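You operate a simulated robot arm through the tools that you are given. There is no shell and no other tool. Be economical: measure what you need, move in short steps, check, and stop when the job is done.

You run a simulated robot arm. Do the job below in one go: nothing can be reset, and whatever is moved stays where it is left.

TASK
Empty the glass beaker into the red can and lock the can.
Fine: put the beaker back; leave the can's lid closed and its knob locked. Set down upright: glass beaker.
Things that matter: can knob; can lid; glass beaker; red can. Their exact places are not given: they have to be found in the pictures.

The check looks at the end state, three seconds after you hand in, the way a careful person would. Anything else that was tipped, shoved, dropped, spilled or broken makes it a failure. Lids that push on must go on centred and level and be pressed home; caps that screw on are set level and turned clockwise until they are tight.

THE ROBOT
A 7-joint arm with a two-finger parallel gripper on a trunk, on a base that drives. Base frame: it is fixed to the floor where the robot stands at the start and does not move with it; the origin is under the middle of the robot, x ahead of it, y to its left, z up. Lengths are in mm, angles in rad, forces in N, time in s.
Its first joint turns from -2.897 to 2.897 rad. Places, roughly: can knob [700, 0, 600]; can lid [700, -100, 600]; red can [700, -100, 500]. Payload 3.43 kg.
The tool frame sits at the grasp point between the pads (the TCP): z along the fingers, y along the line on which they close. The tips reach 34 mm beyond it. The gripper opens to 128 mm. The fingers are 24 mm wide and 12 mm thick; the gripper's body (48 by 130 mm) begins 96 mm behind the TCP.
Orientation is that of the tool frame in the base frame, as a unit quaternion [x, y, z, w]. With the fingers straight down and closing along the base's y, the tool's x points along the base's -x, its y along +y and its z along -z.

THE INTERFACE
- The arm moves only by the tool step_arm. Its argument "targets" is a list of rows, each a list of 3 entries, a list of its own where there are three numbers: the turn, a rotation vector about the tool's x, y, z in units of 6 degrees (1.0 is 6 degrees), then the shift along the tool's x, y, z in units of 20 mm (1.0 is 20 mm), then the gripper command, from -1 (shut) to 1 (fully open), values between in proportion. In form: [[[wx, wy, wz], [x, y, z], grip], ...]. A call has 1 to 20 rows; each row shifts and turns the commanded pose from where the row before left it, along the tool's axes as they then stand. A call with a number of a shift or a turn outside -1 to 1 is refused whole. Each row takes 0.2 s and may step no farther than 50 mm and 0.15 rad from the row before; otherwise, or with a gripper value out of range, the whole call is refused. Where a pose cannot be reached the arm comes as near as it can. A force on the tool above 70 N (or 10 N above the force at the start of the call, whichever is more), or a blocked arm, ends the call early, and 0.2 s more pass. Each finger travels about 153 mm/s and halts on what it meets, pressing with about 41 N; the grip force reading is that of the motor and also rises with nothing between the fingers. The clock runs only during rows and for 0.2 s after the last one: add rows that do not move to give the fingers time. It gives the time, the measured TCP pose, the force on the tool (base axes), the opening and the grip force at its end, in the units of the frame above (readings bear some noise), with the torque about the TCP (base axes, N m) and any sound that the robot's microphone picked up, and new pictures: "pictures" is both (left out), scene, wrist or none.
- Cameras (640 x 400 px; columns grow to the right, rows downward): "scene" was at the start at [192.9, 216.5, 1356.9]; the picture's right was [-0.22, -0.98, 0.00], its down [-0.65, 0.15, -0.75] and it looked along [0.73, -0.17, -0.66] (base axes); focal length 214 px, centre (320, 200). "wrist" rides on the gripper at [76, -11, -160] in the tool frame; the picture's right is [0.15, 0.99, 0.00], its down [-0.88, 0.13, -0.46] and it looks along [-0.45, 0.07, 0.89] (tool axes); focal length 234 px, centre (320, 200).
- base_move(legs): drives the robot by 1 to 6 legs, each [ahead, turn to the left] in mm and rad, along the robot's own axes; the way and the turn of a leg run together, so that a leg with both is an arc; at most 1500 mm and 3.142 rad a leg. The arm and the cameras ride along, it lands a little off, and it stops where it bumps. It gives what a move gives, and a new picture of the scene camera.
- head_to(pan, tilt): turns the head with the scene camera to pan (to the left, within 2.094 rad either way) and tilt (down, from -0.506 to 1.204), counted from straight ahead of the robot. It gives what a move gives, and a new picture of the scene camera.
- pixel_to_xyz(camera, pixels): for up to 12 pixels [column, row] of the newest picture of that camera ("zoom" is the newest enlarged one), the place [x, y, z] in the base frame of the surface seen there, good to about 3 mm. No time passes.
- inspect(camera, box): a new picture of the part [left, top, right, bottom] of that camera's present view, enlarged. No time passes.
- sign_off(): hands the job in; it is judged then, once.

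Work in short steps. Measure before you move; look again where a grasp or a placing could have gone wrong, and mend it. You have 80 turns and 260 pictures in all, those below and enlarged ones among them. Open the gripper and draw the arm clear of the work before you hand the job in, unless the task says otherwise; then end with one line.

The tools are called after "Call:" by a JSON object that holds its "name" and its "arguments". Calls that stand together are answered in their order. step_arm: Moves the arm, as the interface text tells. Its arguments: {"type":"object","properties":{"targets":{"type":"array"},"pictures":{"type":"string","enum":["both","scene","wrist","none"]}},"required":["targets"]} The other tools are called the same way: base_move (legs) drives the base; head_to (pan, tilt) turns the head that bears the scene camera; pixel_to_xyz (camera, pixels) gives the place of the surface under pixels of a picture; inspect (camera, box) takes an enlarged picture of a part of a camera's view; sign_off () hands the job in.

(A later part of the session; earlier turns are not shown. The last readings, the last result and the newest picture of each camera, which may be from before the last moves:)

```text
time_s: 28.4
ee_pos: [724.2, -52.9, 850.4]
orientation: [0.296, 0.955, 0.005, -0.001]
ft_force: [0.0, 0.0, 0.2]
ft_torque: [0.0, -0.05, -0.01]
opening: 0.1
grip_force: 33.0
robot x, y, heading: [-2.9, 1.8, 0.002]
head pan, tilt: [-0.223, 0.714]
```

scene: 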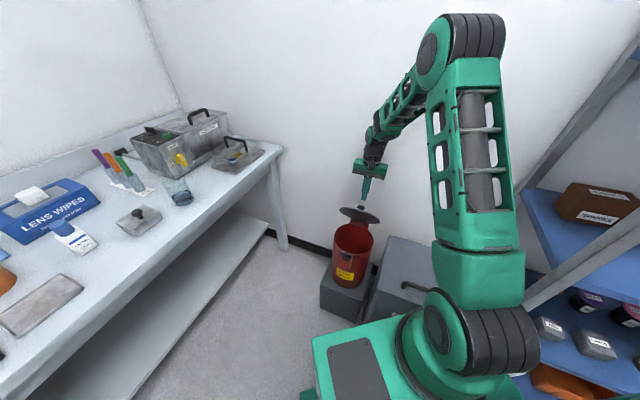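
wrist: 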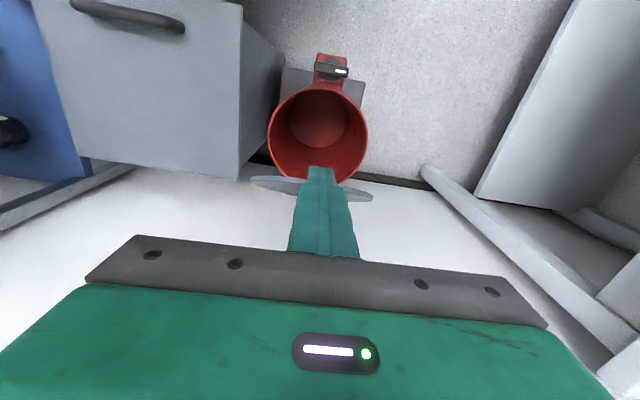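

I descend so the tips are at z≈742 in front of the lid's edge, then push toward the wall to about lid angle 95°.

Call:
{"name": "step_arm", "arguments": {"targets": [[[0, 0, 0], [0, 0, 1], -1], [[0, 0, 0], [0, 0, 1], -1], [[0, 0, 0], [0, 0, 1], -1], [[0, 0, 0], [0, 0, 0.7], -1], [[0, 0, 0], [-0.7, 0, 0], -1], [[0, 0, 0], [-0.7, 0, 0], -1], [[0, 0, 0], [-0.6, 0, 0], -1], [[0, 0, 0], [-0.6, 0, 0], -1], [[0, 0, 0], [-0.6, 0, 0], -1], [[0, 0, 0], [-0.6, 0, 0], -1], [[0, 0, 0], [-0.6, 0, 0], -1], [[0, 0, 0], [-0.6, 0, 0], -1], [[0, 0, 0], [-0.6, 0, 0], -1], [[0, 0, 0], [0, 0, 0], -1]], "pictures": "both"}}

Call:
{"name": "inspect", "arguments": {"camera": "scene", "box": [310, 165, 400, 255]}}

```text
time_s: 30.6
ee_pos: [775.4, -94.1, 789.2]
orientation: [0.297, 0.955, 0.007, 0.006]
ft_force: [0.2, -0.7, -0.5]
ft_torque: [0.01, 0.1, -0.01]
opening: 0.2
grip_force: 33.3
robot x, y, heading: [3.8, 3.3, -0.0]
head pan, tilt: [-0.223, 0.714]
stopped in row 11: the force on the tool passed its limit at 74 N (the readings are from after the stop); the commanded pose is now the measured one
```

scene: 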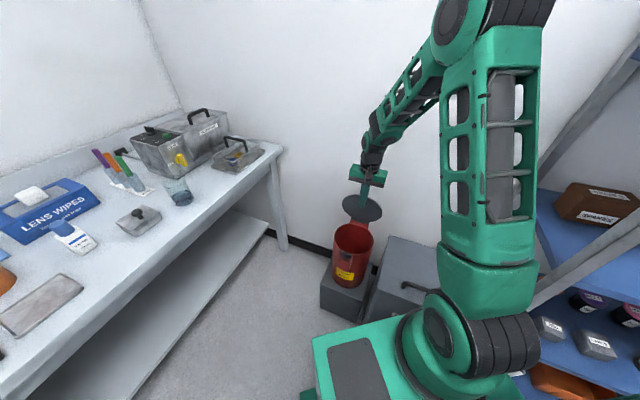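
wrist: 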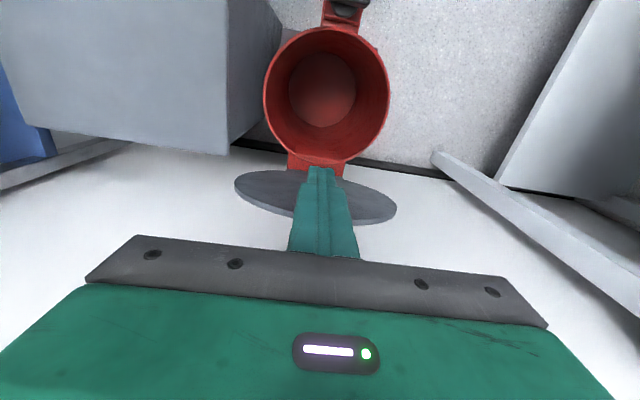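

```text
4.44 times, centred on (355, 210) of scene
```

zoom: 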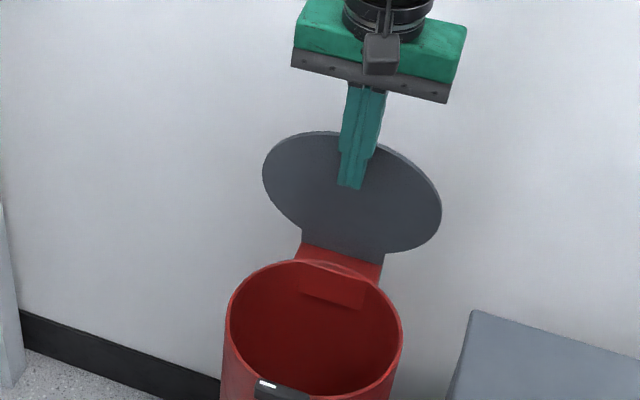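

Stopped at 74 N: the lid probably met its stop. I measure the lid angle and check the can hasn't shifted.

Call:
{"name": "pixel_to_xyz", "arguments": {"camera": "zoom", "pixels": [[285, 170], [320, 140], [420, 190], [335, 240], [300, 215], [430, 235], [302, 240], [380, 262], [315, 265], [230, 310], [402, 330]]}}

Call:
{"name": "pixel_to_xyz", "arguments": {"camera": "wrist", "pixels": [[264, 95], [388, 95], [325, 30], [345, 8]]}}

```text
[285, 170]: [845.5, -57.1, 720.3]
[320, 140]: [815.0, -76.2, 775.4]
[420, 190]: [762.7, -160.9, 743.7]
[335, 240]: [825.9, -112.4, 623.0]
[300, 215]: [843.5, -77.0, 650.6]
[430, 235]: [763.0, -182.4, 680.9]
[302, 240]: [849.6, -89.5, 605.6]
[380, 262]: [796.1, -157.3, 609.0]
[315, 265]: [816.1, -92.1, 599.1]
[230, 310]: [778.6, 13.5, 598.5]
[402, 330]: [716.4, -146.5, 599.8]
```

```text
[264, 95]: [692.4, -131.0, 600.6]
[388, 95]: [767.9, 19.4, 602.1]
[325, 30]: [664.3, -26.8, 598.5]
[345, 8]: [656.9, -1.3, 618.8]
```

Lid is at ~79° (its stop) and the can hasn't moved noticeably. I retract in front of and above the can, and then map the bench edge for a sideways grasp.

Call:
{"name": "step_arm", "arguments": {"targets": [[[0, 0, 0], [1, 0, 0], -1], [[0, 0, 0], [1, 0, 0], -1], [[0, 0, 0], [1, 0, -1], -1], [[0, 0, 0], [1, 0, -1], -1], [[0, 0, 0], [1, 0, -1], -1], [[0, 0, 0], [0, 0, -1], -1], [[0, 0, 0], [0, 0, -1], -1], [[0, 0, 0], [0, 0, -1], 0], [[0, 0, 0], [0, 0, -1], 1], [[0, 0, 0], [0, 0, -1], 1], [[0, 0, 0], [0, 0, 0], 1]], "pictures": "both"}}

Call:
{"name": "pixel_to_xyz", "arguments": {"camera": "scene", "pixels": [[275, 155], [240, 178], [210, 203], [185, 222], [160, 240], [130, 263], [100, 287], [145, 230], [372, 210], [352, 200]]}}

```text
time_s: 33.0
ee_pos: [691.8, -38.6, 946.8]
orientation: [0.298, 0.955, 0.006, 0.006]
ft_force: [0.1, -0.2, 0.7]
ft_torque: [-0.02, -0.03, 0.02]
opening: 127.9
grip_force: 0.1
robot x, y, heading: [-2.3, -0.5, 0.002]
head pan, tilt: [-0.223, 0.714]
```

scene: 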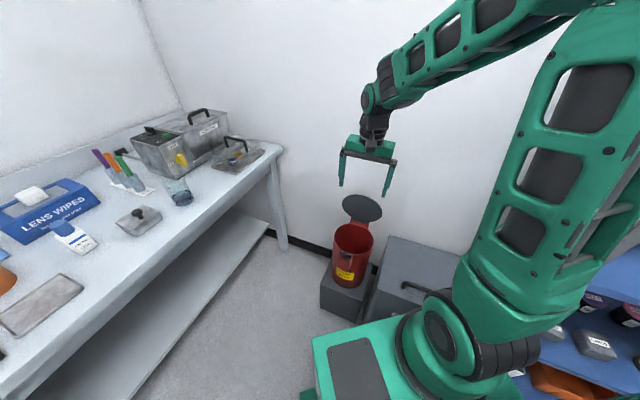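
wrist: 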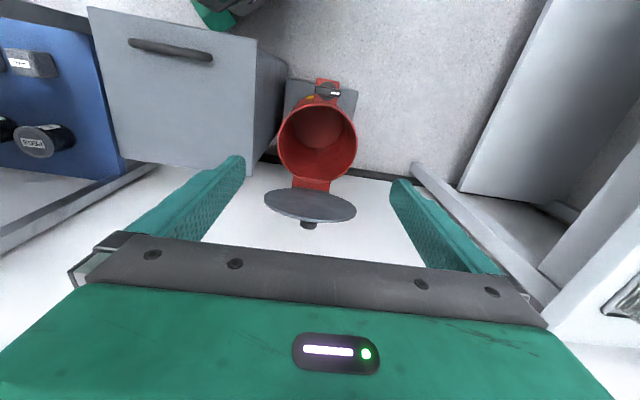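

```text
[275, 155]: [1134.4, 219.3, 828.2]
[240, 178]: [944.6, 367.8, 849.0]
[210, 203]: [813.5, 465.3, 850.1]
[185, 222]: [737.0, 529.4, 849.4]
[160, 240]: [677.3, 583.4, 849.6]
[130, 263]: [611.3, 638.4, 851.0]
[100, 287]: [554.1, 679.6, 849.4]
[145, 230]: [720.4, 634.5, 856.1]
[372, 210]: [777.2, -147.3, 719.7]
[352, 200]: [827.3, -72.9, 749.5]
```

The lid stays open. The bench edge passes ~90 mm in front of the beaker, so a horizontal grasp from the robot's side works. I swing the tool toward the beaker (heading 40°) while moving left.

Call:
{"name": "step_arm", "arguments": {"targets": [[[0, 0, -1], [0.57, 0.82, -0.5], 0.6], [[0, 0, -1], [0.48, 0.88, -0.5], 0.6], [[0, 0, -1], [0.38, 0.92, -0.5], 0.6], [[0, 0, -1], [0.29, 0.96, -0.5], 0.6], [[0, 0, -1], [0.18, 0.98, -0.5], 0.6], [[0, 0, -1], [0.08, 1, -0.5], 0.6], [[0, 0, -1], [-0.02, 1, 0], 0.6], [[0, 0, -1], [-0.13, 0.99, 0], 0.6], [[0, 0, -1], [-0.23, 0.97, 0], 0.6], [[0, 0, -1], [-0.33, 0.94, 0], 0.6], [[0, 0, -1], [-0.43, 0.9, 0], 0.6], [[0, 0, -1], [-0.52, 0.85, 0], 0.6], [[0, 0, -0.4], [-0.61, 0.79, 0], 0.6], [[0, 0, 0], [-0.64, 0.77, 0], 0.6], [[0, 0, 0], [-0.64, 0.77, 0], 0.6], [[0, 0, 0], [-0.64, 0.77, 0], 0.6], [[0, 0, 0], [-0.64, 0.77, 0], 0.6], [[0, 0, 0], [0, 0, 0], 0.6]], "pictures": "none"}}

Call:
{"name": "step_arm", "arguments": {"targets": [[[0, -1, 0], [0, 0, 0], 0.6], [[0, -1, 0], [0, 0, 0], 0.6], [[0, -1, 0], [0, 0, 0], 0.6], [[0, -1, 0], [0, 0, 0], 0.6], [[0, -1, 0], [0, 0, 0], 0.6], [[0, -1, 0], [0, 0, 0], 0.6], [[0, -1, 0], [0, 0, 0], 0.6], [[0, -1, 0], [0, 0, 0], 0.6], [[0, -1, 0], [0, 0, 0], 0.6], [[0, -1, 0], [0, 0, 0], 0.6], [[0, -1, 0], [0, 0, 0], 0.6], [[0, -1, 0], [0, 0, 0], 0.6], [[0, -1, 0], [0, 0, 0], 0.6], [[0, -1, 0], [0, 0, 0], 0.6], [[0, -1, 0], [0, 0, 0], 0.6], [[0, 0, 0], [0, 0, 0], 0.6]], "pictures": "both"}}

```text
time_s: 36.8
ee_pos: [689.4, 302.6, 1010.3]
orientation: [-0.339, 0.941, 0.001, 0.009]
ft_force: [0.1, -0.6, 1.2]
ft_torque: [-0.03, 0.03, 0.01]
opening: 102.7
grip_force: 0.0
robot x, y, heading: [-1.2, 0.1, -0.003]
head pan, tilt: [-0.223, 0.714]
```

```text
time_s: 40.2
ee_pos: [699.0, 298.1, 1011.9]
orientation: [-0.244, 0.663, 0.241, 0.666]
ft_force: [-0.2, 0.3, -0.5]
ft_torque: [0.01, 0.0, -0.04]
opening: 102.5
grip_force: 0.1
out of reach, approached as far as the arm can: row 15
robot x, y, heading: [1.5, 0.2, -0.0]
head pan, tilt: [-0.223, 0.714]
```

scene: 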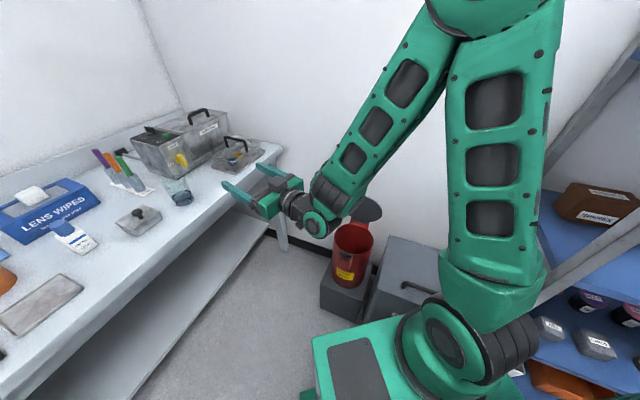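
wrist: 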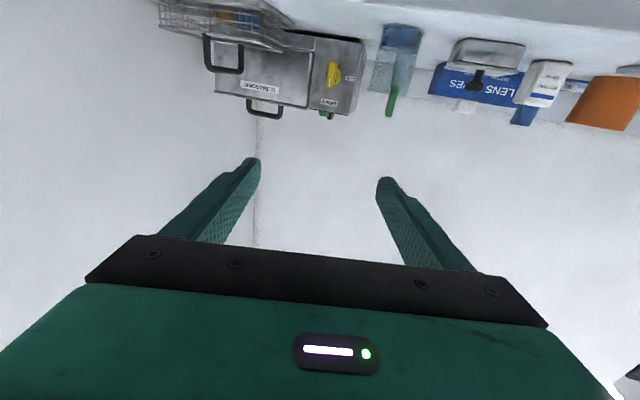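

Tool is horizontal at heading 40°. The beaker is 278 mm ahead, 100 mm to the tool's left and 107 mm lower; I do the lateral/down moves off the bench, then look.

Call:
{"name": "step_arm", "arguments": {"targets": [[[0, 0, 0], [0.9, 0.83, 0], 0.6], [[0, 0, 0], [0.9, 0.83, 0], 0.6], [[0, 0, 0], [0.9, 0.83, 0], 0.6], [[0, 0, 0], [0.9, 0.83, 0], 0.6], [[0, 0, 0], [0.9, 0.83, 0], 0.6], [[0, 0, 0], [0.85, 0.83, 0], 0.6], [[0, 0, 0], [0, 0, 1], 0.6], [[0, 0, 0], [0, 0, 1], 0.6], [[0, 0, 0], [0, 0, 1], 0.6], [[0, 0, 0], [0, 0, 1], 0.6], [[0, 0, 0], [0, 0, 0], 0.6], [[0, 0, 0], [0, 0, 0], 0.6]], "pictures": "both"}}

Call:
{"name": "inspect", "arguments": {"camera": "scene", "box": [130, 140, 290, 240]}}

Call:
{"name": "inspect", "arguments": {"camera": "wrist", "box": [200, 0, 440, 150]}}

```text
time_s: 42.8
ee_pos: [711.2, 417.1, 922.4]
orientation: [-0.241, 0.658, 0.242, 0.671]
ft_force: [-0.5, 0.0, -0.1]
ft_torque: [0.04, -0.02, -0.02]
opening: 102.4
grip_force: 0.1
out of reach, approached as far as the arm can: row 1, 2
robot x, y, heading: [-2.9, -1.2, -0.003]
head pan, tilt: [-0.223, 0.714]
```

scene: 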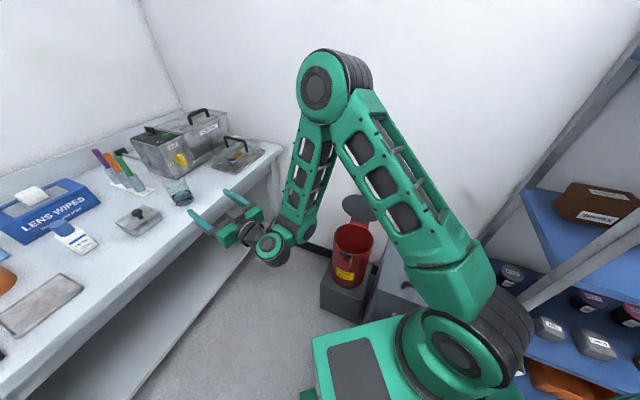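
wrist: 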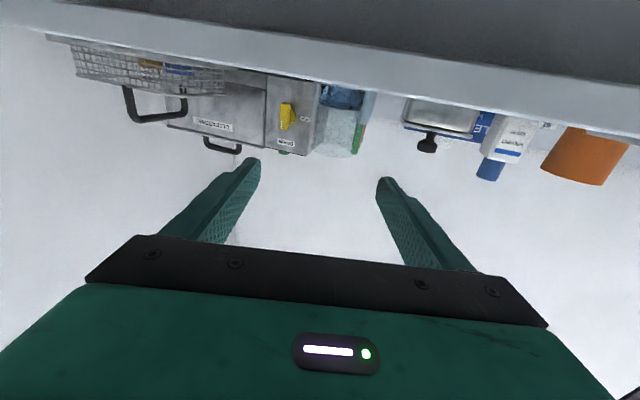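

```text
4.00 times, centred on (210, 190) of scene
```

zoom: 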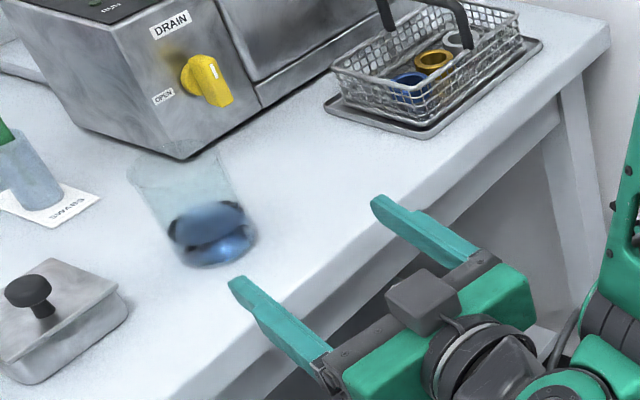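

```text
2.67 times, centred on (320, 75) of wrist
```

zoom: 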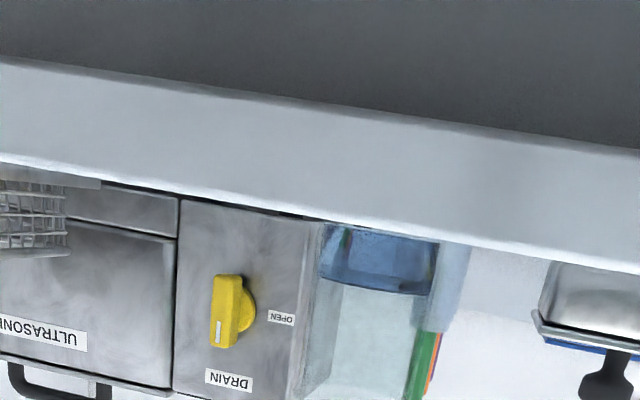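

TCP is (711,417,922); beaker centre ~(847,557) is 194 ahead, 20 left. I shift left 20, down 20, narrow to 90 mm and go forward 100, then check.

Call:
{"name": "step_arm", "arguments": {"targets": [[[0, 0, 0], [0.5, 0.5, 0], 0.4], [[0, 0, 0], [0.5, 0.5, 0], 0.4], [[0, 0, 0], [0, 0, 1], 0.4], [[0, 0, 0], [0, 0, 1], 0.4], [[0, 0, 0], [0, 0, 1], 0.4], [[0, 0, 0], [0, 0, 1], 0.4], [[0, 0, 0], [0, 0, 1], 0.4], [[0, 0, 0], [0, 0, 0], 0.4], [[0, 0, 0], [0, 0, 0], 0.4]], "pictures": "both"}}

Call:
{"name": "inspect", "arguments": {"camera": "scene", "box": [140, 155, 240, 235]}}

```text
time_s: 44.8
ee_pos: [773.7, 496.1, 903.3]
orientation: [-0.241, 0.659, 0.241, 0.671]
ft_force: [-0.1, 0.6, 0.3]
ft_torque: [-0.02, 0.01, 0.04]
opening: 89.8
grip_force: 0.1
robot x, y, heading: [-0.4, -3.7, 0.0]
head pan, tilt: [-0.223, 0.714]
```

scene: 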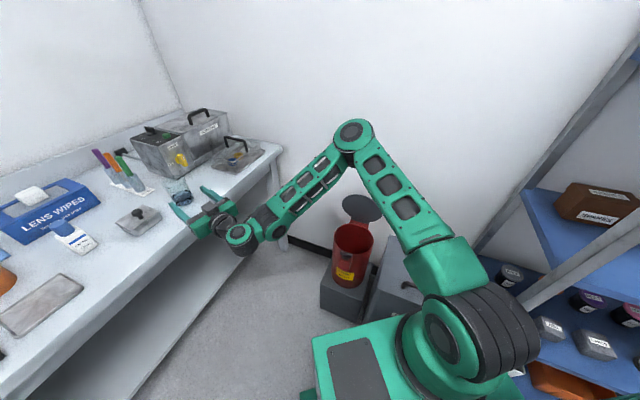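
wrist: 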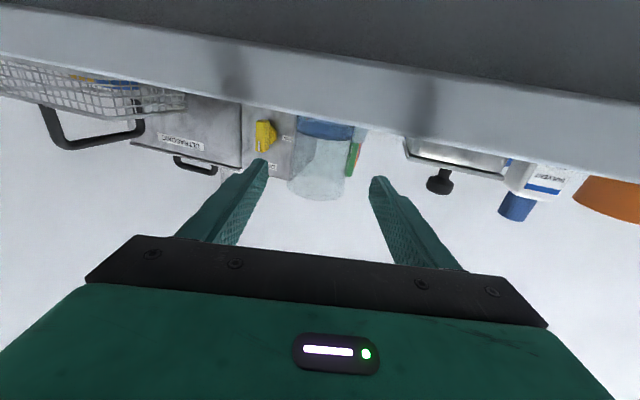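

```text
5.00 times, centred on (190, 195) of scene
```

zoom: 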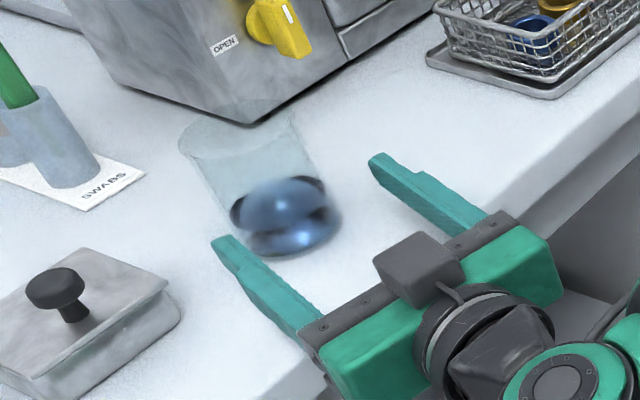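

Aligned per estimates (95 mm to go, lateral ~0). I verify the beaker's sides in the wrist picture before moving in.

Call:
{"name": "pixel_to_xyz", "arguments": {"camera": "wrist", "pixels": [[303, 128], [326, 130], [349, 134], [318, 180], [290, 183], [343, 188], [318, 196]]}}

Call:
{"name": "pixel_to_xyz", "arguments": {"camera": "zoom", "pixels": [[235, 215], [324, 192], [280, 200], [270, 255], [340, 230], [180, 300], [165, 285]]}}

```text
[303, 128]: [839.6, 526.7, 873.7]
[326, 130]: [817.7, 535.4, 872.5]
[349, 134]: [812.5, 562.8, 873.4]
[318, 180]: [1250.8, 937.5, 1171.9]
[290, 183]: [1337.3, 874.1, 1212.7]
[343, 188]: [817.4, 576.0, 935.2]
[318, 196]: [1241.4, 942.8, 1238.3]
```

```text
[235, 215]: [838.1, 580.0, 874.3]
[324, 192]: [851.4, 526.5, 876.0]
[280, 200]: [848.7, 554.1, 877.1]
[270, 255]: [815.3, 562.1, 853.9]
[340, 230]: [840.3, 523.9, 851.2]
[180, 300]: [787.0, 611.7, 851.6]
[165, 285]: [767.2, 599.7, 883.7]
```

Beaker centre refined to (843,556): 92 mm ahead, 1.4 mm left. I move in and close.

Call:
{"name": "step_arm", "arguments": {"targets": [[[0, 0, 0], [0, 0.07, 1], 0.4], [[0, 0, 0], [0, 0, 1], 0.4], [[0, 0, 0], [0, 0, 1], 0.4], [[0, 0, 0], [0, 0, 1], 0.4], [[0, 0, 0], [0, 0, 0.55], 0.4], [[0, 0, 0], [0, 0, 0], 0.4], [[0, 0, 0], [0, 0, 0], 0.1], [[0, 0, 0], [0, 0, 0], -1], [[0, 0, 0], [0, 0, 0], -1], [[0, 0, 0], [0, 0, 0], -1]], "pictures": "both"}}

Call:
{"name": "inspect", "arguments": {"camera": "scene", "box": [140, 155, 240, 235]}}

```text
time_s: 47.0
ee_pos: [844.7, 555.6, 906.1]
orientation: [-0.24, 0.659, 0.241, 0.671]
ft_force: [1.0, 0.5, 1.7]
ft_torque: [0.06, 0.0, -0.04]
opening: 64.1
grip_force: 41.1
robot x, y, heading: [1.2, -2.2, 0.0]
head pan, tilt: [-0.223, 0.714]
```

scene: 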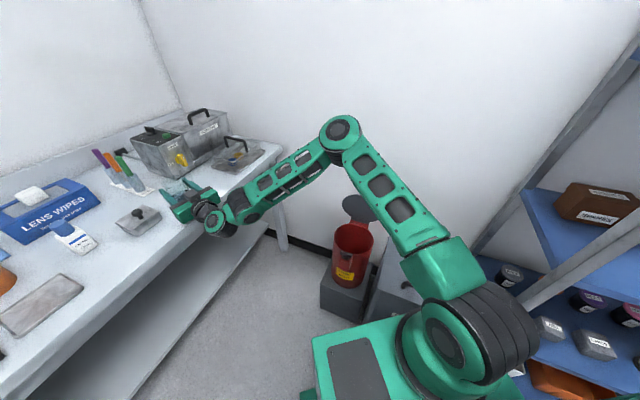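
wrist: 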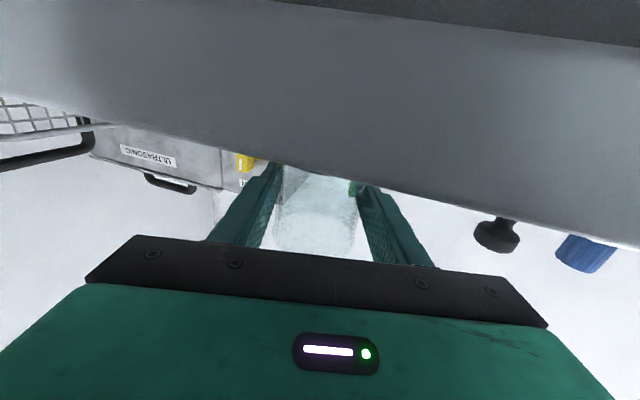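

```text
5.00 times, centred on (190, 195) of scene
```

zoom: 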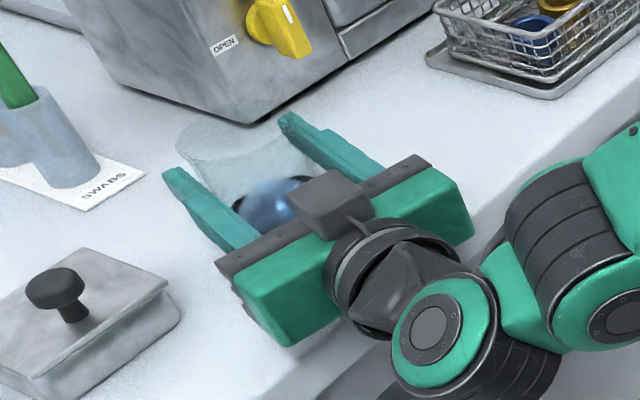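

Beaker gripped (64 mm) at TCP (844.7,555.6,906.1) – I note this as the return pose. I lift it 80 mm, draw back 100 mm, and look behind the robot since I want to back the base up for reach at the can.

Call:
{"name": "step_arm", "arguments": {"targets": [[[0, 0, 0], [-0.5, 0, 0], -1], [[0, 0, 0], [-0.8, 0, 0], -1], [[0, 0, 0], [-1, 0, 0], -1], [[0, 0, 0], [-1, 0, 0], -1], [[0, 0, 0], [-0.7, 0, 0], -1], [[0, 0, 0], [0, 0, -0.5], -1], [[0, 0, 0], [0, 0, -1], -1], [[0, 0, 0], [0, 0, -1], -1], [[0, 0, 0], [0, 0, -1], -1], [[0, 0, 0], [0, 0, -1], -1], [[0, 0, 0], [0, 0, -0.5], -1], [[0, 0, 0], [0, 0, 0], -1]], "pictures": "scene"}}

Call:
{"name": "head_to", "arguments": {"pan": 2.09, "tilt": 0.9}}

Call:
{"name": "head_to", "arguments": {"pan": -2.09, "tilt": 0.9}}

```text
time_s: 49.6
ee_pos: [769.1, 490.5, 983.3]
orientation: [-0.24, 0.658, 0.241, 0.672]
ft_force: [0.1, 0.4, -2.0]
ft_torque: [0.01, 0.0, 0.02]
opening: 65.2
grip_force: 41.1
robot x, y, heading: [-0.1, -1.2, 0.001]
head pan, tilt: [-0.223, 0.714]
```

scene: 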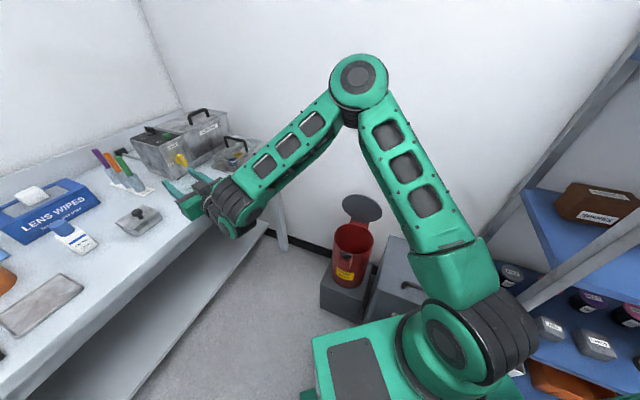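

```text
time_s: 51.8
ee_pos: [767.3, 489.8, 982.7]
orientation: [-0.24, 0.658, 0.241, 0.672]
ft_force: [0.0, 0.2, -1.8]
ft_torque: [0.01, -0.01, 0.0]
opening: 65.1
grip_force: 41.2
robot x, y, heading: [-0.4, -2.5, -0.002]
head pan, tilt: [2.089, 0.901]
```

scene: 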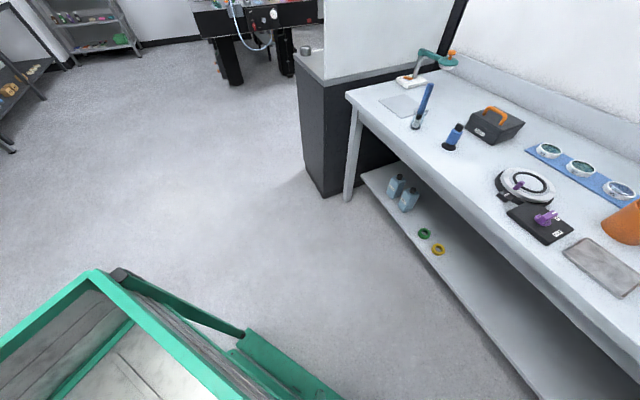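

```text
time_s: 55.1
ee_pos: [767.3, 490.8, 983.2]
orientation: [-0.24, 0.658, 0.241, 0.671]
ft_force: [0.6, -0.4, -1.9]
ft_torque: [0.03, -0.02, -0.02]
opening: 65.1
grip_force: 41.6
robot x, y, heading: [2.2, -2.6, 0.003]
head pan, tilt: [-2.089, 0.901]
```

scene: 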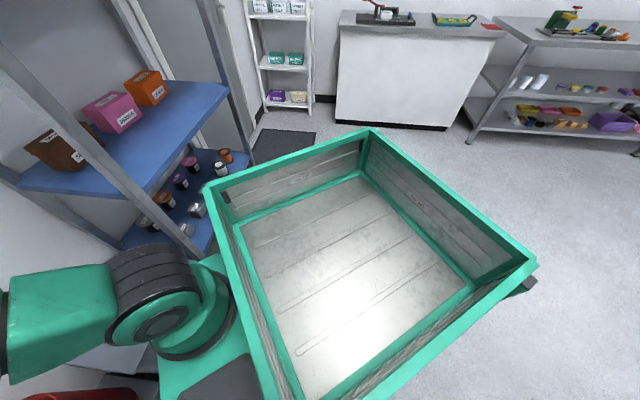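

Floor behind is clear; I check the lateral gap between the bed's right side and the shelf before backing up.

Call:
{"name": "pixel_to_xyz", "arguments": {"camera": "scene", "pixels": [[212, 192], [368, 132], [230, 90], [215, 160], [245, 125], [150, 195], [320, 140], [250, 150], [530, 262], [110, 235]]}}

Call:
{"name": "head_to", "arguments": {"pan": -0.1, "tilt": 0.75}}

```text
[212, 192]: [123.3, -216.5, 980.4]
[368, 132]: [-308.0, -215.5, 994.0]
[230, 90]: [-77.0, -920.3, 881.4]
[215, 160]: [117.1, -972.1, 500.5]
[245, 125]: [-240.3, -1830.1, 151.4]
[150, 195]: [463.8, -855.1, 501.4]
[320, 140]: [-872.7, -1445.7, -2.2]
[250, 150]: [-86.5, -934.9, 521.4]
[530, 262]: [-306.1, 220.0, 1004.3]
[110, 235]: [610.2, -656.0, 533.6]
```

```text
time_s: 57.1
ee_pos: [767.9, 490.1, 983.5]
orientation: [-0.241, 0.658, 0.242, 0.671]
ft_force: [0.4, 0.5, -2.4]
ft_torque: [0.01, 0.0, 0.01]
opening: 65.1
grip_force: 40.6
robot x, y, heading: [1.9, 2.3, 0.002]
head pan, tilt: [-0.099, 0.75]
```

scene: 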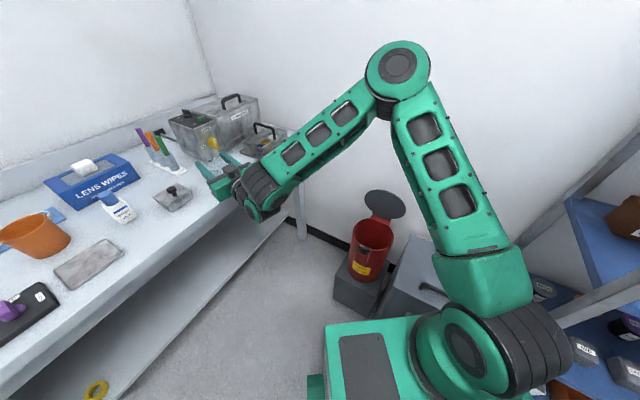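

Shelf is 600 mm away from the bed, so backing 200 mm is safe with the beaker held over clear space.

Call:
{"name": "base_move", "arguments": {"legs": [[-200, 0]]}}

```text
time_s: 58.7
ee_pos: [565.8, 490.1, 983.8]
orientation: [-0.24, 0.658, 0.241, 0.671]
ft_force: [0.9, -0.1, -1.4]
ft_torque: [-0.02, -0.04, 0.02]
opening: 65.2
grip_force: 41.2
robot x, y, heading: [-199.4, -3.5, -0.0]
head pan, tilt: [-0.099, 0.75]
```

scene: 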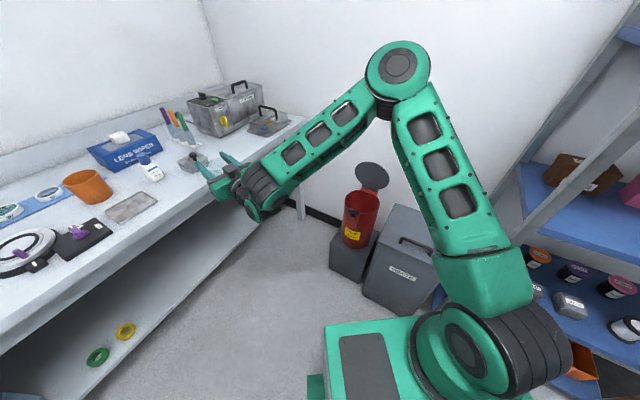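

Now I swing the level beaker right toward the can, along an arc around the robot, heading turning from 40° to about -5°.

Call:
{"name": "step_arm", "arguments": {"targets": [[[0.15, 0, 0], [0, -0.5, -0.06], -1], [[0.27, 0, 0], [0, -1, -0.12], -1], [[0.27, 0, 0], [0, -1, -0.12], -1], [[0.27, 0, 0], [0, -1, -0.11], -1], [[0.27, 0, 0], [0, -1, -0.1], -1], [[0.27, 0, 0], [0, -1, -0.1], -1], [[0.27, 0, 0], [0, -1, -0.09], -1], [[0.27, 0, 0], [0, -1, -0.09], -1], [[0.27, 0, 0], [0, -1, -0.08], -1], [[0.27, 0, 0], [0, -1, -0.07], -1], [[0.27, 0, 0], [0, -1, -0.07], -1], [[0.27, 0, 0], [0, -1, -0.06], -1], [[0.27, 0, 0], [0, -1, -0.05], -1], [[0.27, 0, 0], [0, -1, -0.05], -1], [[0.27, 0, 0], [0, -1, -0.04], -1], [[0.27, 0, 0], [0, -1, -0.03], -1], [[0.27, 0, 0], [0, -1, -0.02], -1], [[0.27, 0, 0], [0, -1, 0], -1], [[0.2, 0, 0], [0, -0.5, 0], -1], [[0, 0, 0], [0, 0, 0], -1]], "pictures": "scene"}}

```text
time_s: 62.9
ee_pos: [687.4, 157.4, 996.3]
orientation: [-0.062, 0.693, 0.065, 0.715]
ft_force: [-0.7, -0.4, -1.2]
ft_torque: [-0.01, -0.01, -0.02]
opening: 65.2
grip_force: 40.6
robot x, y, heading: [-200.5, 1.6, -0.005]
head pan, tilt: [-0.099, 0.75]
```

scene: 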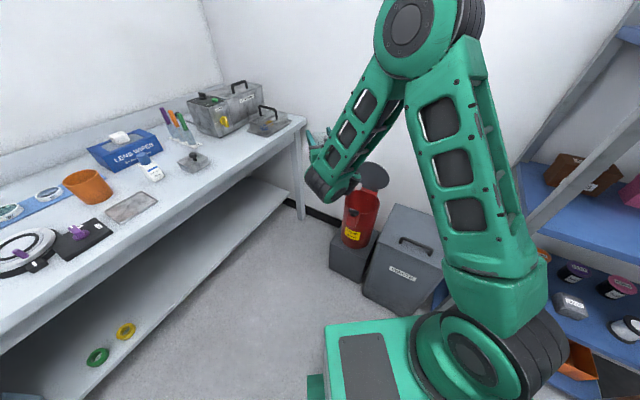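

Next I finish the swing and descend to about z 840 above the can.

Call:
{"name": "step_arm", "arguments": {"targets": [[[0.25, 0, 0], [0.4, -1, 0.13], -1], [[0.25, 0, 0], [0.8, -1, 0.13], -1], [[0.25, 0, 0], [0.8, -1, 0.13], -1], [[0.25, 0, 0], [0.8, -1, 0.13], -1], [[0.25, 0, 0], [0.8, -1, 0.13], -1], [[0.25, 0, 0], [0.8, -1, 0.13], -1], [[0.25, 0, 0], [0.8, -1, 0.13], -1], [[0.25, 0, 0], [0.8, -1, 0.13], -1], [[0.25, 0, 0], [0.8, -1, 0.13], -1], [[0.25, 0.2, 0], [0.8, -0.7, 0.13], -1], [[0, 0, 0], [0, 0, 0], -1], [[0, 0, 0], [0, 0, 0], -1]], "pictures": "both"}}

```text
time_s: 65.5
ee_pos: [731.8, -31.2, 843.0]
orientation: [0.033, 0.703, -0.026, 0.71]
ft_force: [-0.2, -1.1, -1.2]
ft_torque: [-0.04, 0.01, -0.03]
opening: 65.4
grip_force: 40.6
robot x, y, heading: [-200.5, 1.8, 0.001]
head pan, tilt: [-0.099, 0.75]
```

scene: 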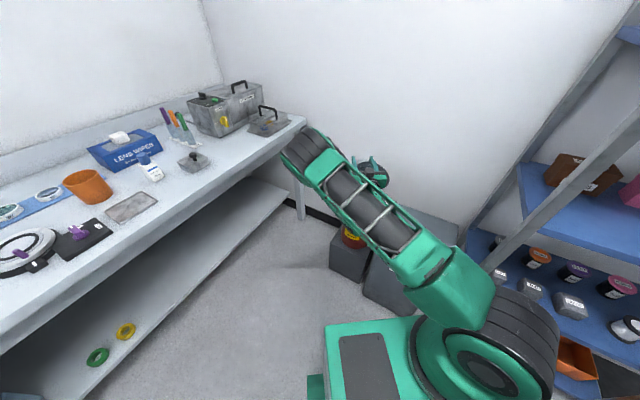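
wrist: 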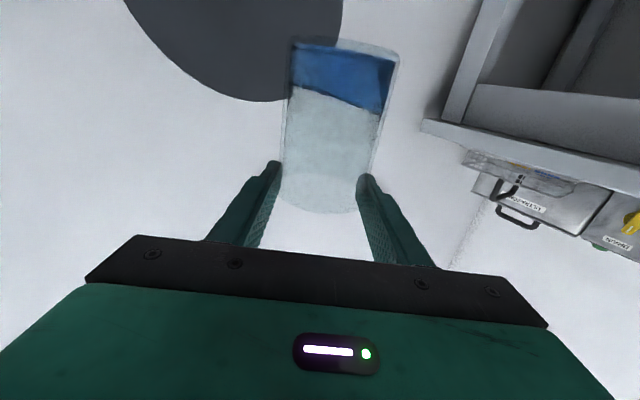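

Above the can at (732,-31,843), heading -4°. The elbow has swung left; I check its distance from the bench and the can view.

Call:
{"name": "pixel_to_xyz", "arguments": {"camera": "scene", "pixels": [[290, 155], [310, 145], [330, 170], [360, 210], [420, 260], [372, 178], [355, 235], [360, 165]]}}

Call:
{"name": "inspect", "arguments": {"camera": "scene", "box": [270, 110, 430, 260]}}

```text
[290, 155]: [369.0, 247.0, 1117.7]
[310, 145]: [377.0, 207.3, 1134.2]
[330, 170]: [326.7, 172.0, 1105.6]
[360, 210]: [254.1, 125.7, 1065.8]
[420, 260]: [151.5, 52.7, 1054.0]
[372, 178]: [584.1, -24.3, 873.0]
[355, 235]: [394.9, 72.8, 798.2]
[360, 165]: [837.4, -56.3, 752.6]
```

```text
2.67 times, centred on (350, 185) of scene
```

zoom: 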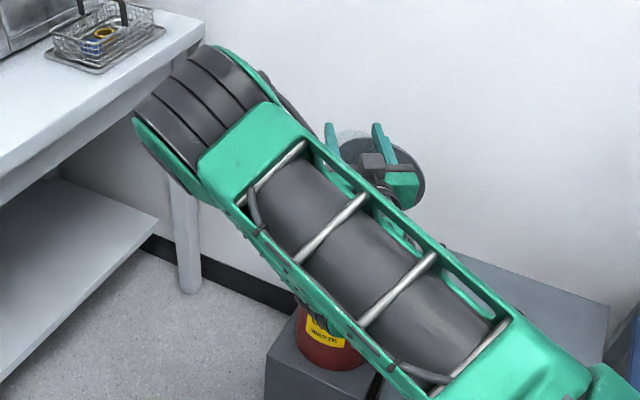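

Elbow is well clear. I descend straight to z≈738 over the can (centre ~(734,-58), TCP 25 mm left of it).

Call:
{"name": "step_arm", "arguments": {"targets": [[[0, 0, 0], [0.7, 0, 0], -1], [[0, 0, 0], [1, 0, 0], -1], [[0, 0, 0], [1, 0, 0], -1], [[0, 0, 0], [1, 0, 0], -1], [[0, 0, 0], [1, 0, 0], -1], [[0, 0, 0], [0.5, 0, 0], -1], [[0, 0, 0], [0, 0, 0], -1], [[0, 0, 0], [0, 0, 0], -1]], "pictures": "both"}}

```text
time_s: 67.3
ee_pos: [732.5, -32.7, 738.4]
orientation: [0.032, 0.704, -0.026, 0.709]
ft_force: [-0.5, -0.2, -1.1]
ft_torque: [-0.02, 0.01, 0.0]
opening: 65.2
grip_force: 40.8
robot x, y, heading: [-202.4, -1.5, -0.002]
head pan, tilt: [-0.099, 0.75]
```

scene: 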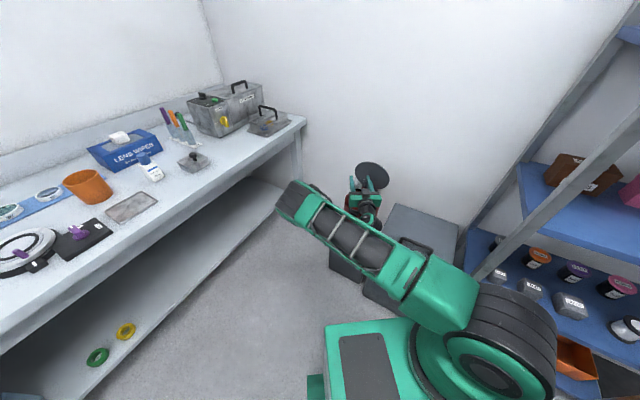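
wrist: 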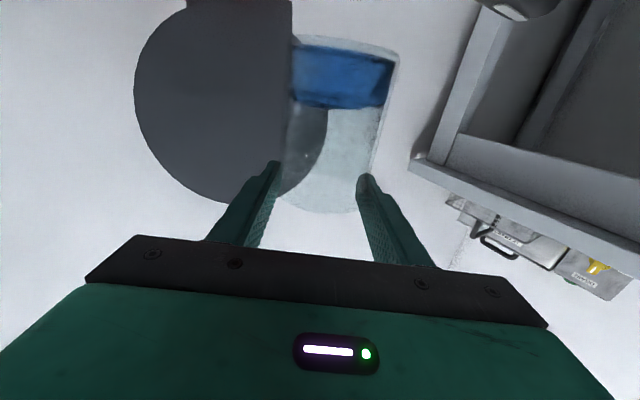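

I zoom in to verify the beaker's position over the can.

Call:
{"name": "inspect", "arguments": {"camera": "scene", "box": [325, 150, 415, 240]}}

Call:
{"name": "pixel_to_xyz", "arguments": {"camera": "zoom", "pixels": [[255, 215], [300, 280], [215, 270], [400, 300]]}}

```text
4.44 times, centred on (370, 195) of scene
```

zoom: 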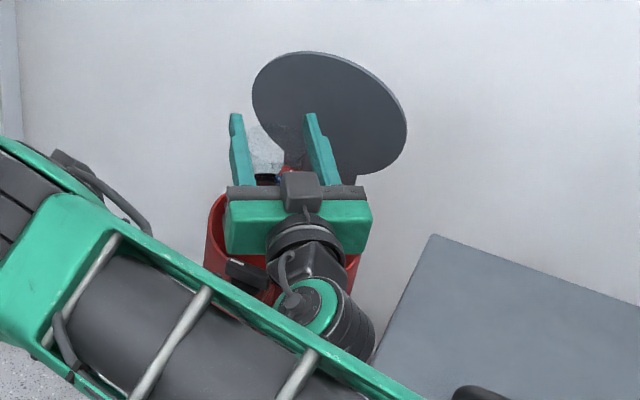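

```text
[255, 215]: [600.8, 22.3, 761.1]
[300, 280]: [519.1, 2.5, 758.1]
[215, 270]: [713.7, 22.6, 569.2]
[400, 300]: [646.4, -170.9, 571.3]
```

Position is good. I roll the beaker to the right to ~54° first (no spilling expected before ~64°) and check.

Call:
{"name": "step_arm", "arguments": {"targets": [[[0, 0, 0.5], [0, 0, 0], -1], [[0, 0, 1], [0, 0, 0], -1], [[0, 0, 1], [0, 0, 0], -1], [[0, 0, 1], [0, 0, 0], -1], [[0, 0, 1], [0, 0, 0], -1], [[0, 0, 1], [0, 0, 0], -1], [[0, 0, 1], [0, 0, 0], -1], [[0, 0, 1], [0, 0, 0], -1], [[0, 0, 1], [0, 0, 0], -1], [[0, 0, 0.5], [0, 0, 0], -1], [[0, 0, 0], [0, 0, 0], -1]], "pictures": "both"}}

Call:
{"name": "inspect", "arguments": {"camera": "scene", "box": [325, 150, 415, 240]}}

```text
time_s: 69.7
ee_pos: [745.1, -25.5, 740.9]
orientation: [0.346, 0.615, 0.293, 0.645]
ft_force: [0.6, 0.0, -1.4]
ft_torque: [-0.08, 0.02, 0.01]
opening: 65.4
grip_force: 40.8
out of reach, approached as far as the arm can: row 9, 10
robot x, y, heading: [-203.3, -0.7, -0.001]
head pan, tilt: [-0.099, 0.75]
```

scene: 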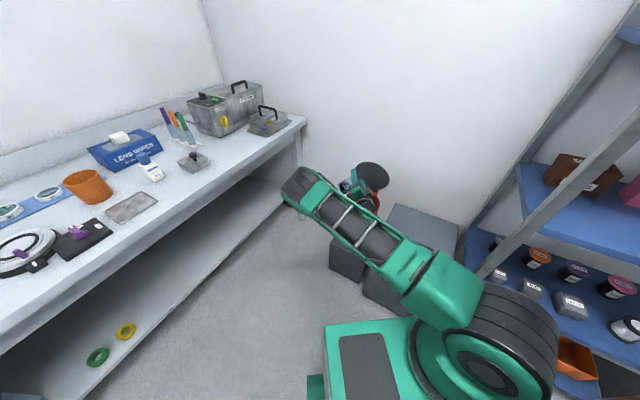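
wrist: 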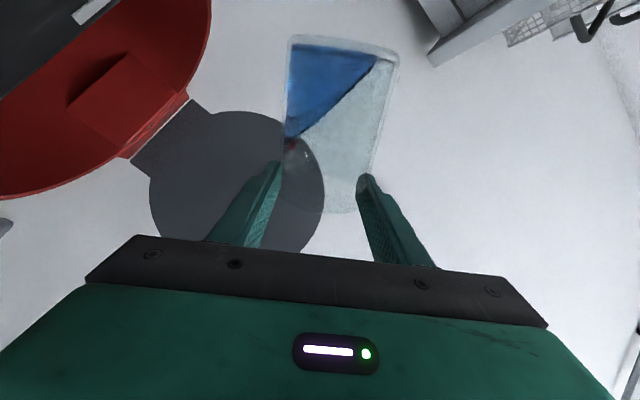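

```text
4.44 times, centred on (370, 195) of scene
```

zoom: 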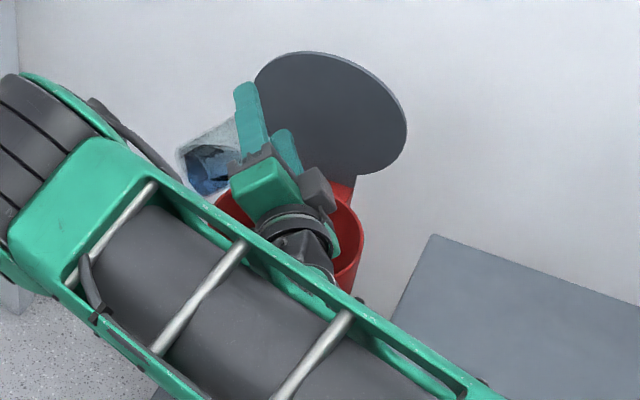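

The roll to the right hits a joint limit at ~52°, so I go back upright, shift to (712,-78) and pour to the left instead.

Call:
{"name": "step_arm", "arguments": {"targets": [[[0, 0, -0.5], [0, 0, 0], -1], [[0, 0, -1], [0, 0, 0], -1], [[0, 0, -1], [0, 0, 0], -1], [[0, 0, -1], [0, 0, 0], -1], [[0, 0, -1], [0, 0, 0], -1], [[0, 0, -1], [0, 0, 0], -1], [[0, 0, -1], [0, 0, 0], -1], [[0, 0, -1], [0, 0, 0], -1], [[0, 0, -1], [0, 0, 0], -1], [[0, 0, -0.5], [0, 0, 0], -1], [[0, 0, 0], [0, -0.5, -0.4], -1], [[0, 0, 0], [0, -0.8, -0.4], -1], [[0, 0, 0], [0, -0.8, -0.2], -1], [[0, 0, 0], [0, -0.3, 0], -1], [[0, 0, 0], [0, 0, 0], -1]], "pictures": "none"}}

Call:
{"name": "step_arm", "arguments": {"targets": [[[0, 0, -0.5], [0, 0, 0], -1], [[0, 0, -1], [0, 0, 0], -1], [[0, 0, -1], [0, 0, 0], -1], [[0, 0, -1], [0, 0, 0], -1], [[0, 0, -1], [0, 0, 0], -1], [[0, 0, -0.5], [0, 0, 0], -1], [[0, 0, 0], [0, 0, 0], -1]], "pictures": "both"}}

Call:
{"name": "inspect", "arguments": {"camera": "scene", "box": [325, 150, 415, 240]}}

```text
time_s: 72.9
ee_pos: [720.2, -71.7, 739.3]
orientation: [0.031, 0.704, -0.025, 0.709]
ft_force: [-0.2, 0.2, -1.0]
ft_torque: [0.05, -0.02, 0.0]
opening: 65.3
grip_force: 41.3
robot x, y, heading: [-204.0, 1.9, -0.001]
head pan, tilt: [-0.099, 0.75]
```

```text
time_s: 74.5
ee_pos: [720.1, -71.7, 739.4]
orientation: [-0.152, 0.688, -0.208, 0.678]
ft_force: [-0.5, 0.1, -1.8]
ft_torque: [0.07, -0.01, -0.06]
opening: 64.9
grip_force: 41.1
robot x, y, heading: [-202.1, -2.3, 0.007]
head pan, tilt: [-0.099, 0.75]
```

scene: 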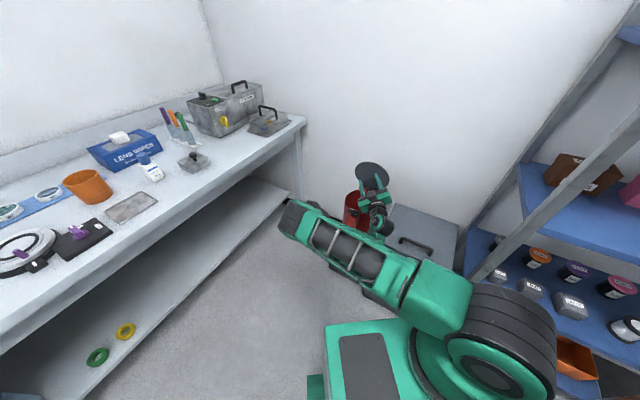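
wrist: 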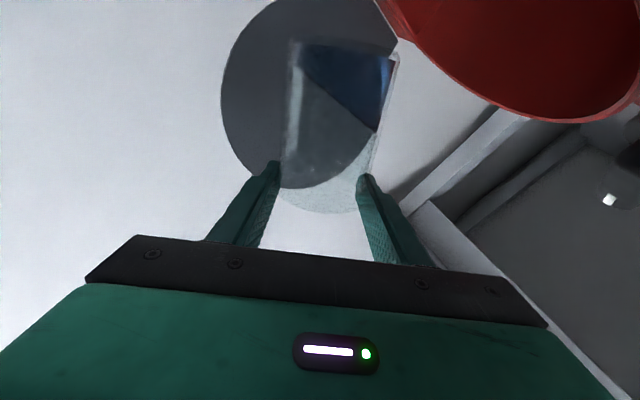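

```text
4.44 times, centred on (370, 195) of scene
```

zoom: 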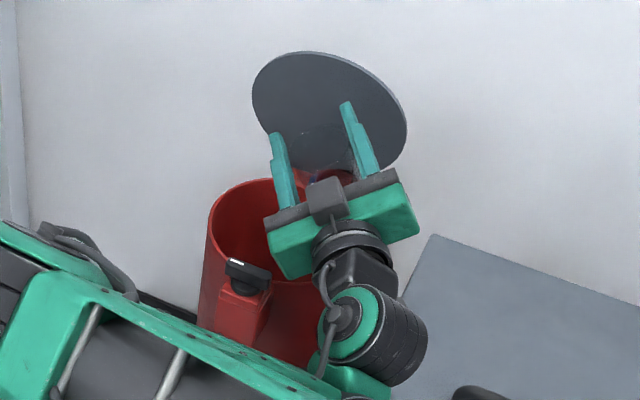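

Rolling left works and the view is clear. I shift 8 mm right and roll on to ~-66°.

Call:
{"name": "step_arm", "arguments": {"targets": [[[0, 0, -1], [0, 0, -0.2], -1], [[0, 0, -1], [0.13, -0.2, 0], -1], [[0, 0, -1], [0, -0.1, 0], -1], [[0, 0, -1], [0, 0, 0], -1], [[0, 0, -0.5], [0, 0, 0], -1], [[0, 0, -0.5], [0, 0, 0], -1], [[0, 0, -0.5], [0, 0, 0], -1], [[0, 0, -0.5], [0, 0, 0], -1], [[0, 0, 0], [0, 0, 0], -1]], "pictures": "both"}}

Call:
{"name": "inspect", "arguments": {"camera": "scene", "box": [325, 150, 415, 240]}}

```text
time_s: 76.5
ee_pos: [716.3, -78.2, 741.9]
orientation: [-0.356, 0.607, -0.408, 0.581]
ft_force: [0.3, 0.2, -1.0]
ft_torque: [0.05, -0.02, 0.0]
opening: 65.2
grip_force: 41.0
robot x, y, heading: [-199.8, -1.5, 0.001]
head pan, tilt: [-0.099, 0.75]
```

scene: 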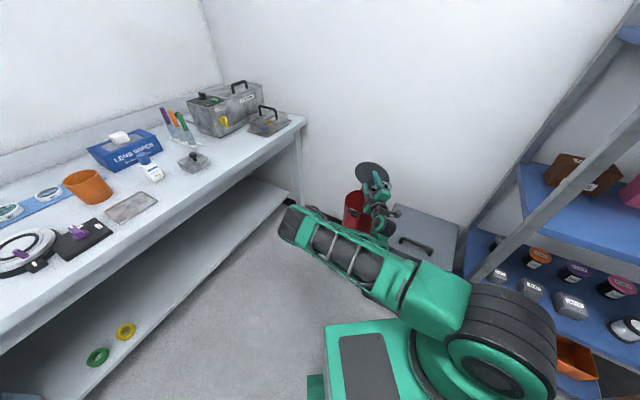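
wrist: 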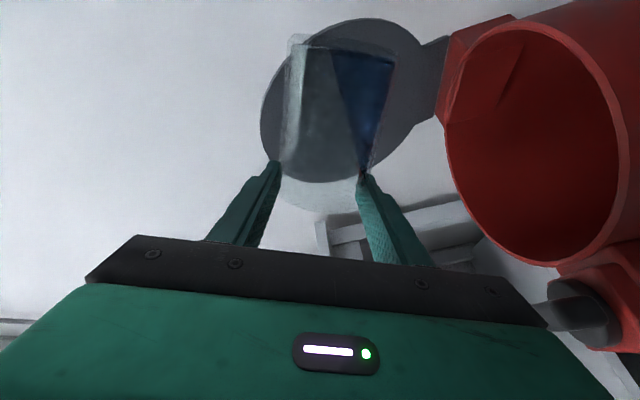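

```text
4.44 times, centred on (370, 195) of scene
```

zoom: 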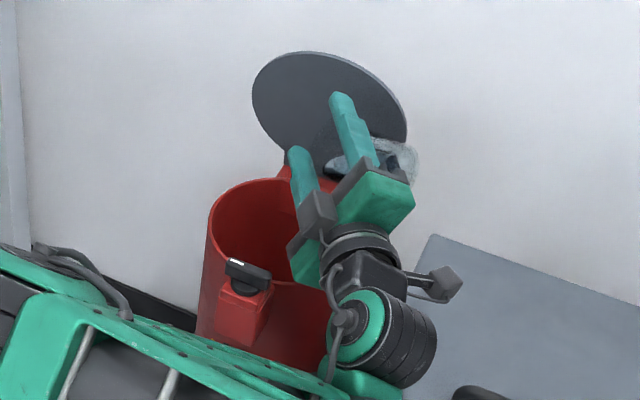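

I verify the can rim location relative to the lip using the wrist view before pouring.

Call:
{"name": "pixel_to_xyz", "arguments": {"camera": "wrist", "pixels": [[449, 120], [631, 160], [560, 262], [505, 32], [600, 70], [480, 210], [362, 178], [380, 110], [372, 140]]}}

Call:
{"name": "pixel_to_xyz", "arguments": {"camera": "zoom", "pixels": [[212, 225], [270, 180], [235, 195], [240, 265], [330, 165], [415, 160], [300, 290]]}}

```text
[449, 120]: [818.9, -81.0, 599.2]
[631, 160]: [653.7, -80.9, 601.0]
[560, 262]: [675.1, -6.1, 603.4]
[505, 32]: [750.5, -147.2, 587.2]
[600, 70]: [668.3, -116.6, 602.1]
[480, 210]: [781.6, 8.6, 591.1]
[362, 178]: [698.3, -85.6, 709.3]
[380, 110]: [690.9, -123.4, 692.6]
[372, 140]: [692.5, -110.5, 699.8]
```

```text
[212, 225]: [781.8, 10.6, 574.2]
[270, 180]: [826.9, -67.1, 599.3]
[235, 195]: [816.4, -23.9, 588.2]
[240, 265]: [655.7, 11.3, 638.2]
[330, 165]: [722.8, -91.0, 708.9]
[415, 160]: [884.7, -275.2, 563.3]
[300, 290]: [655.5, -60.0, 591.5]
```

Rim centre is (736,-62), radius ~83; the lip at ~(714,-35) is over it. I pour on slowly to about -120°.

Call:
{"name": "step_arm", "arguments": {"targets": [[[0, 0, -0.5], [0, 0, 0], -1], [[0, 0, -0.5], [0, 0, 0], -1], [[0, 0, -0.5], [0, 0, 0], -1], [[0, 0, -0.5], [0, 0, 0], -1], [[0, 0, -0.5], [0, 0, 0], -1], [[0, 0, -0.5], [0, 0, 0], -1], [[0, 0, -0.5], [0, 0, 0], -1], [[0, 0, -0.5], [0, 0, 0], -1], [[0, 0, -0.5], [0, 0, 0], -1], [[0, 0, -0.5], [0, 0, 0], -1], [[0, 0, -0.5], [0, 0, 0], -1], [[0, 0, -0.5], [0, 0, 0], -1], [[0, 0, 0], [0, 0, 0], -1]], "pictures": "both"}}

Call:
{"name": "inspect", "arguments": {"camera": "scene", "box": [325, 150, 415, 240]}}

```text
time_s: 79.3
ee_pos: [716.0, -77.1, 741.9]
orientation: [0.527, -0.467, 0.568, -0.427]
ft_force: [-0.4, 0.0, -0.7]
ft_torque: [0.06, -0.02, 0.05]
opening: 65.2
grip_force: 41.4
robot x, y, heading: [-204.6, 3.7, -0.005]
head pan, tilt: [-0.099, 0.75]
```

scene: 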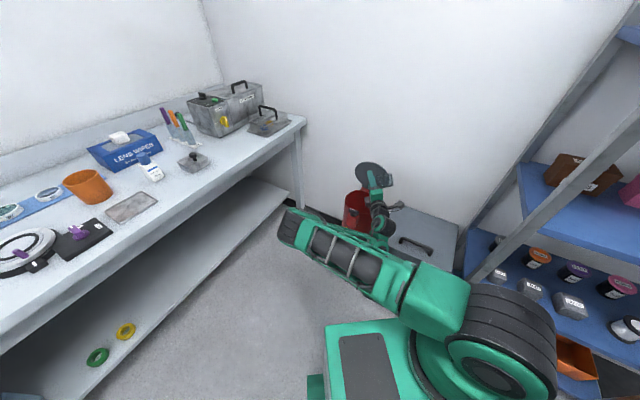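
wrist: 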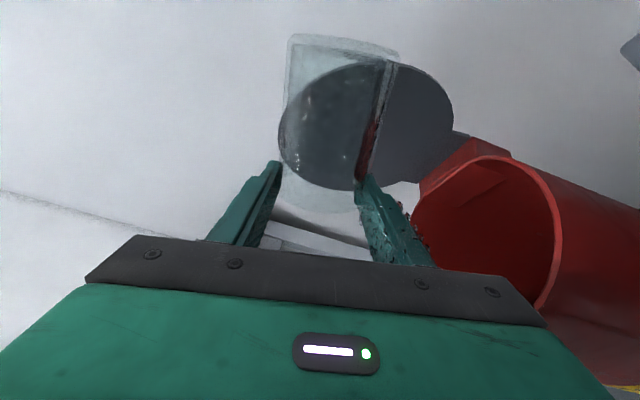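

```text
4.44 times, centred on (370, 195) of scene
```

zoom: 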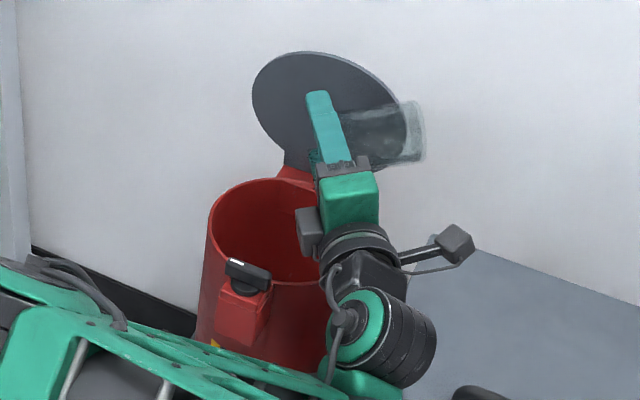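

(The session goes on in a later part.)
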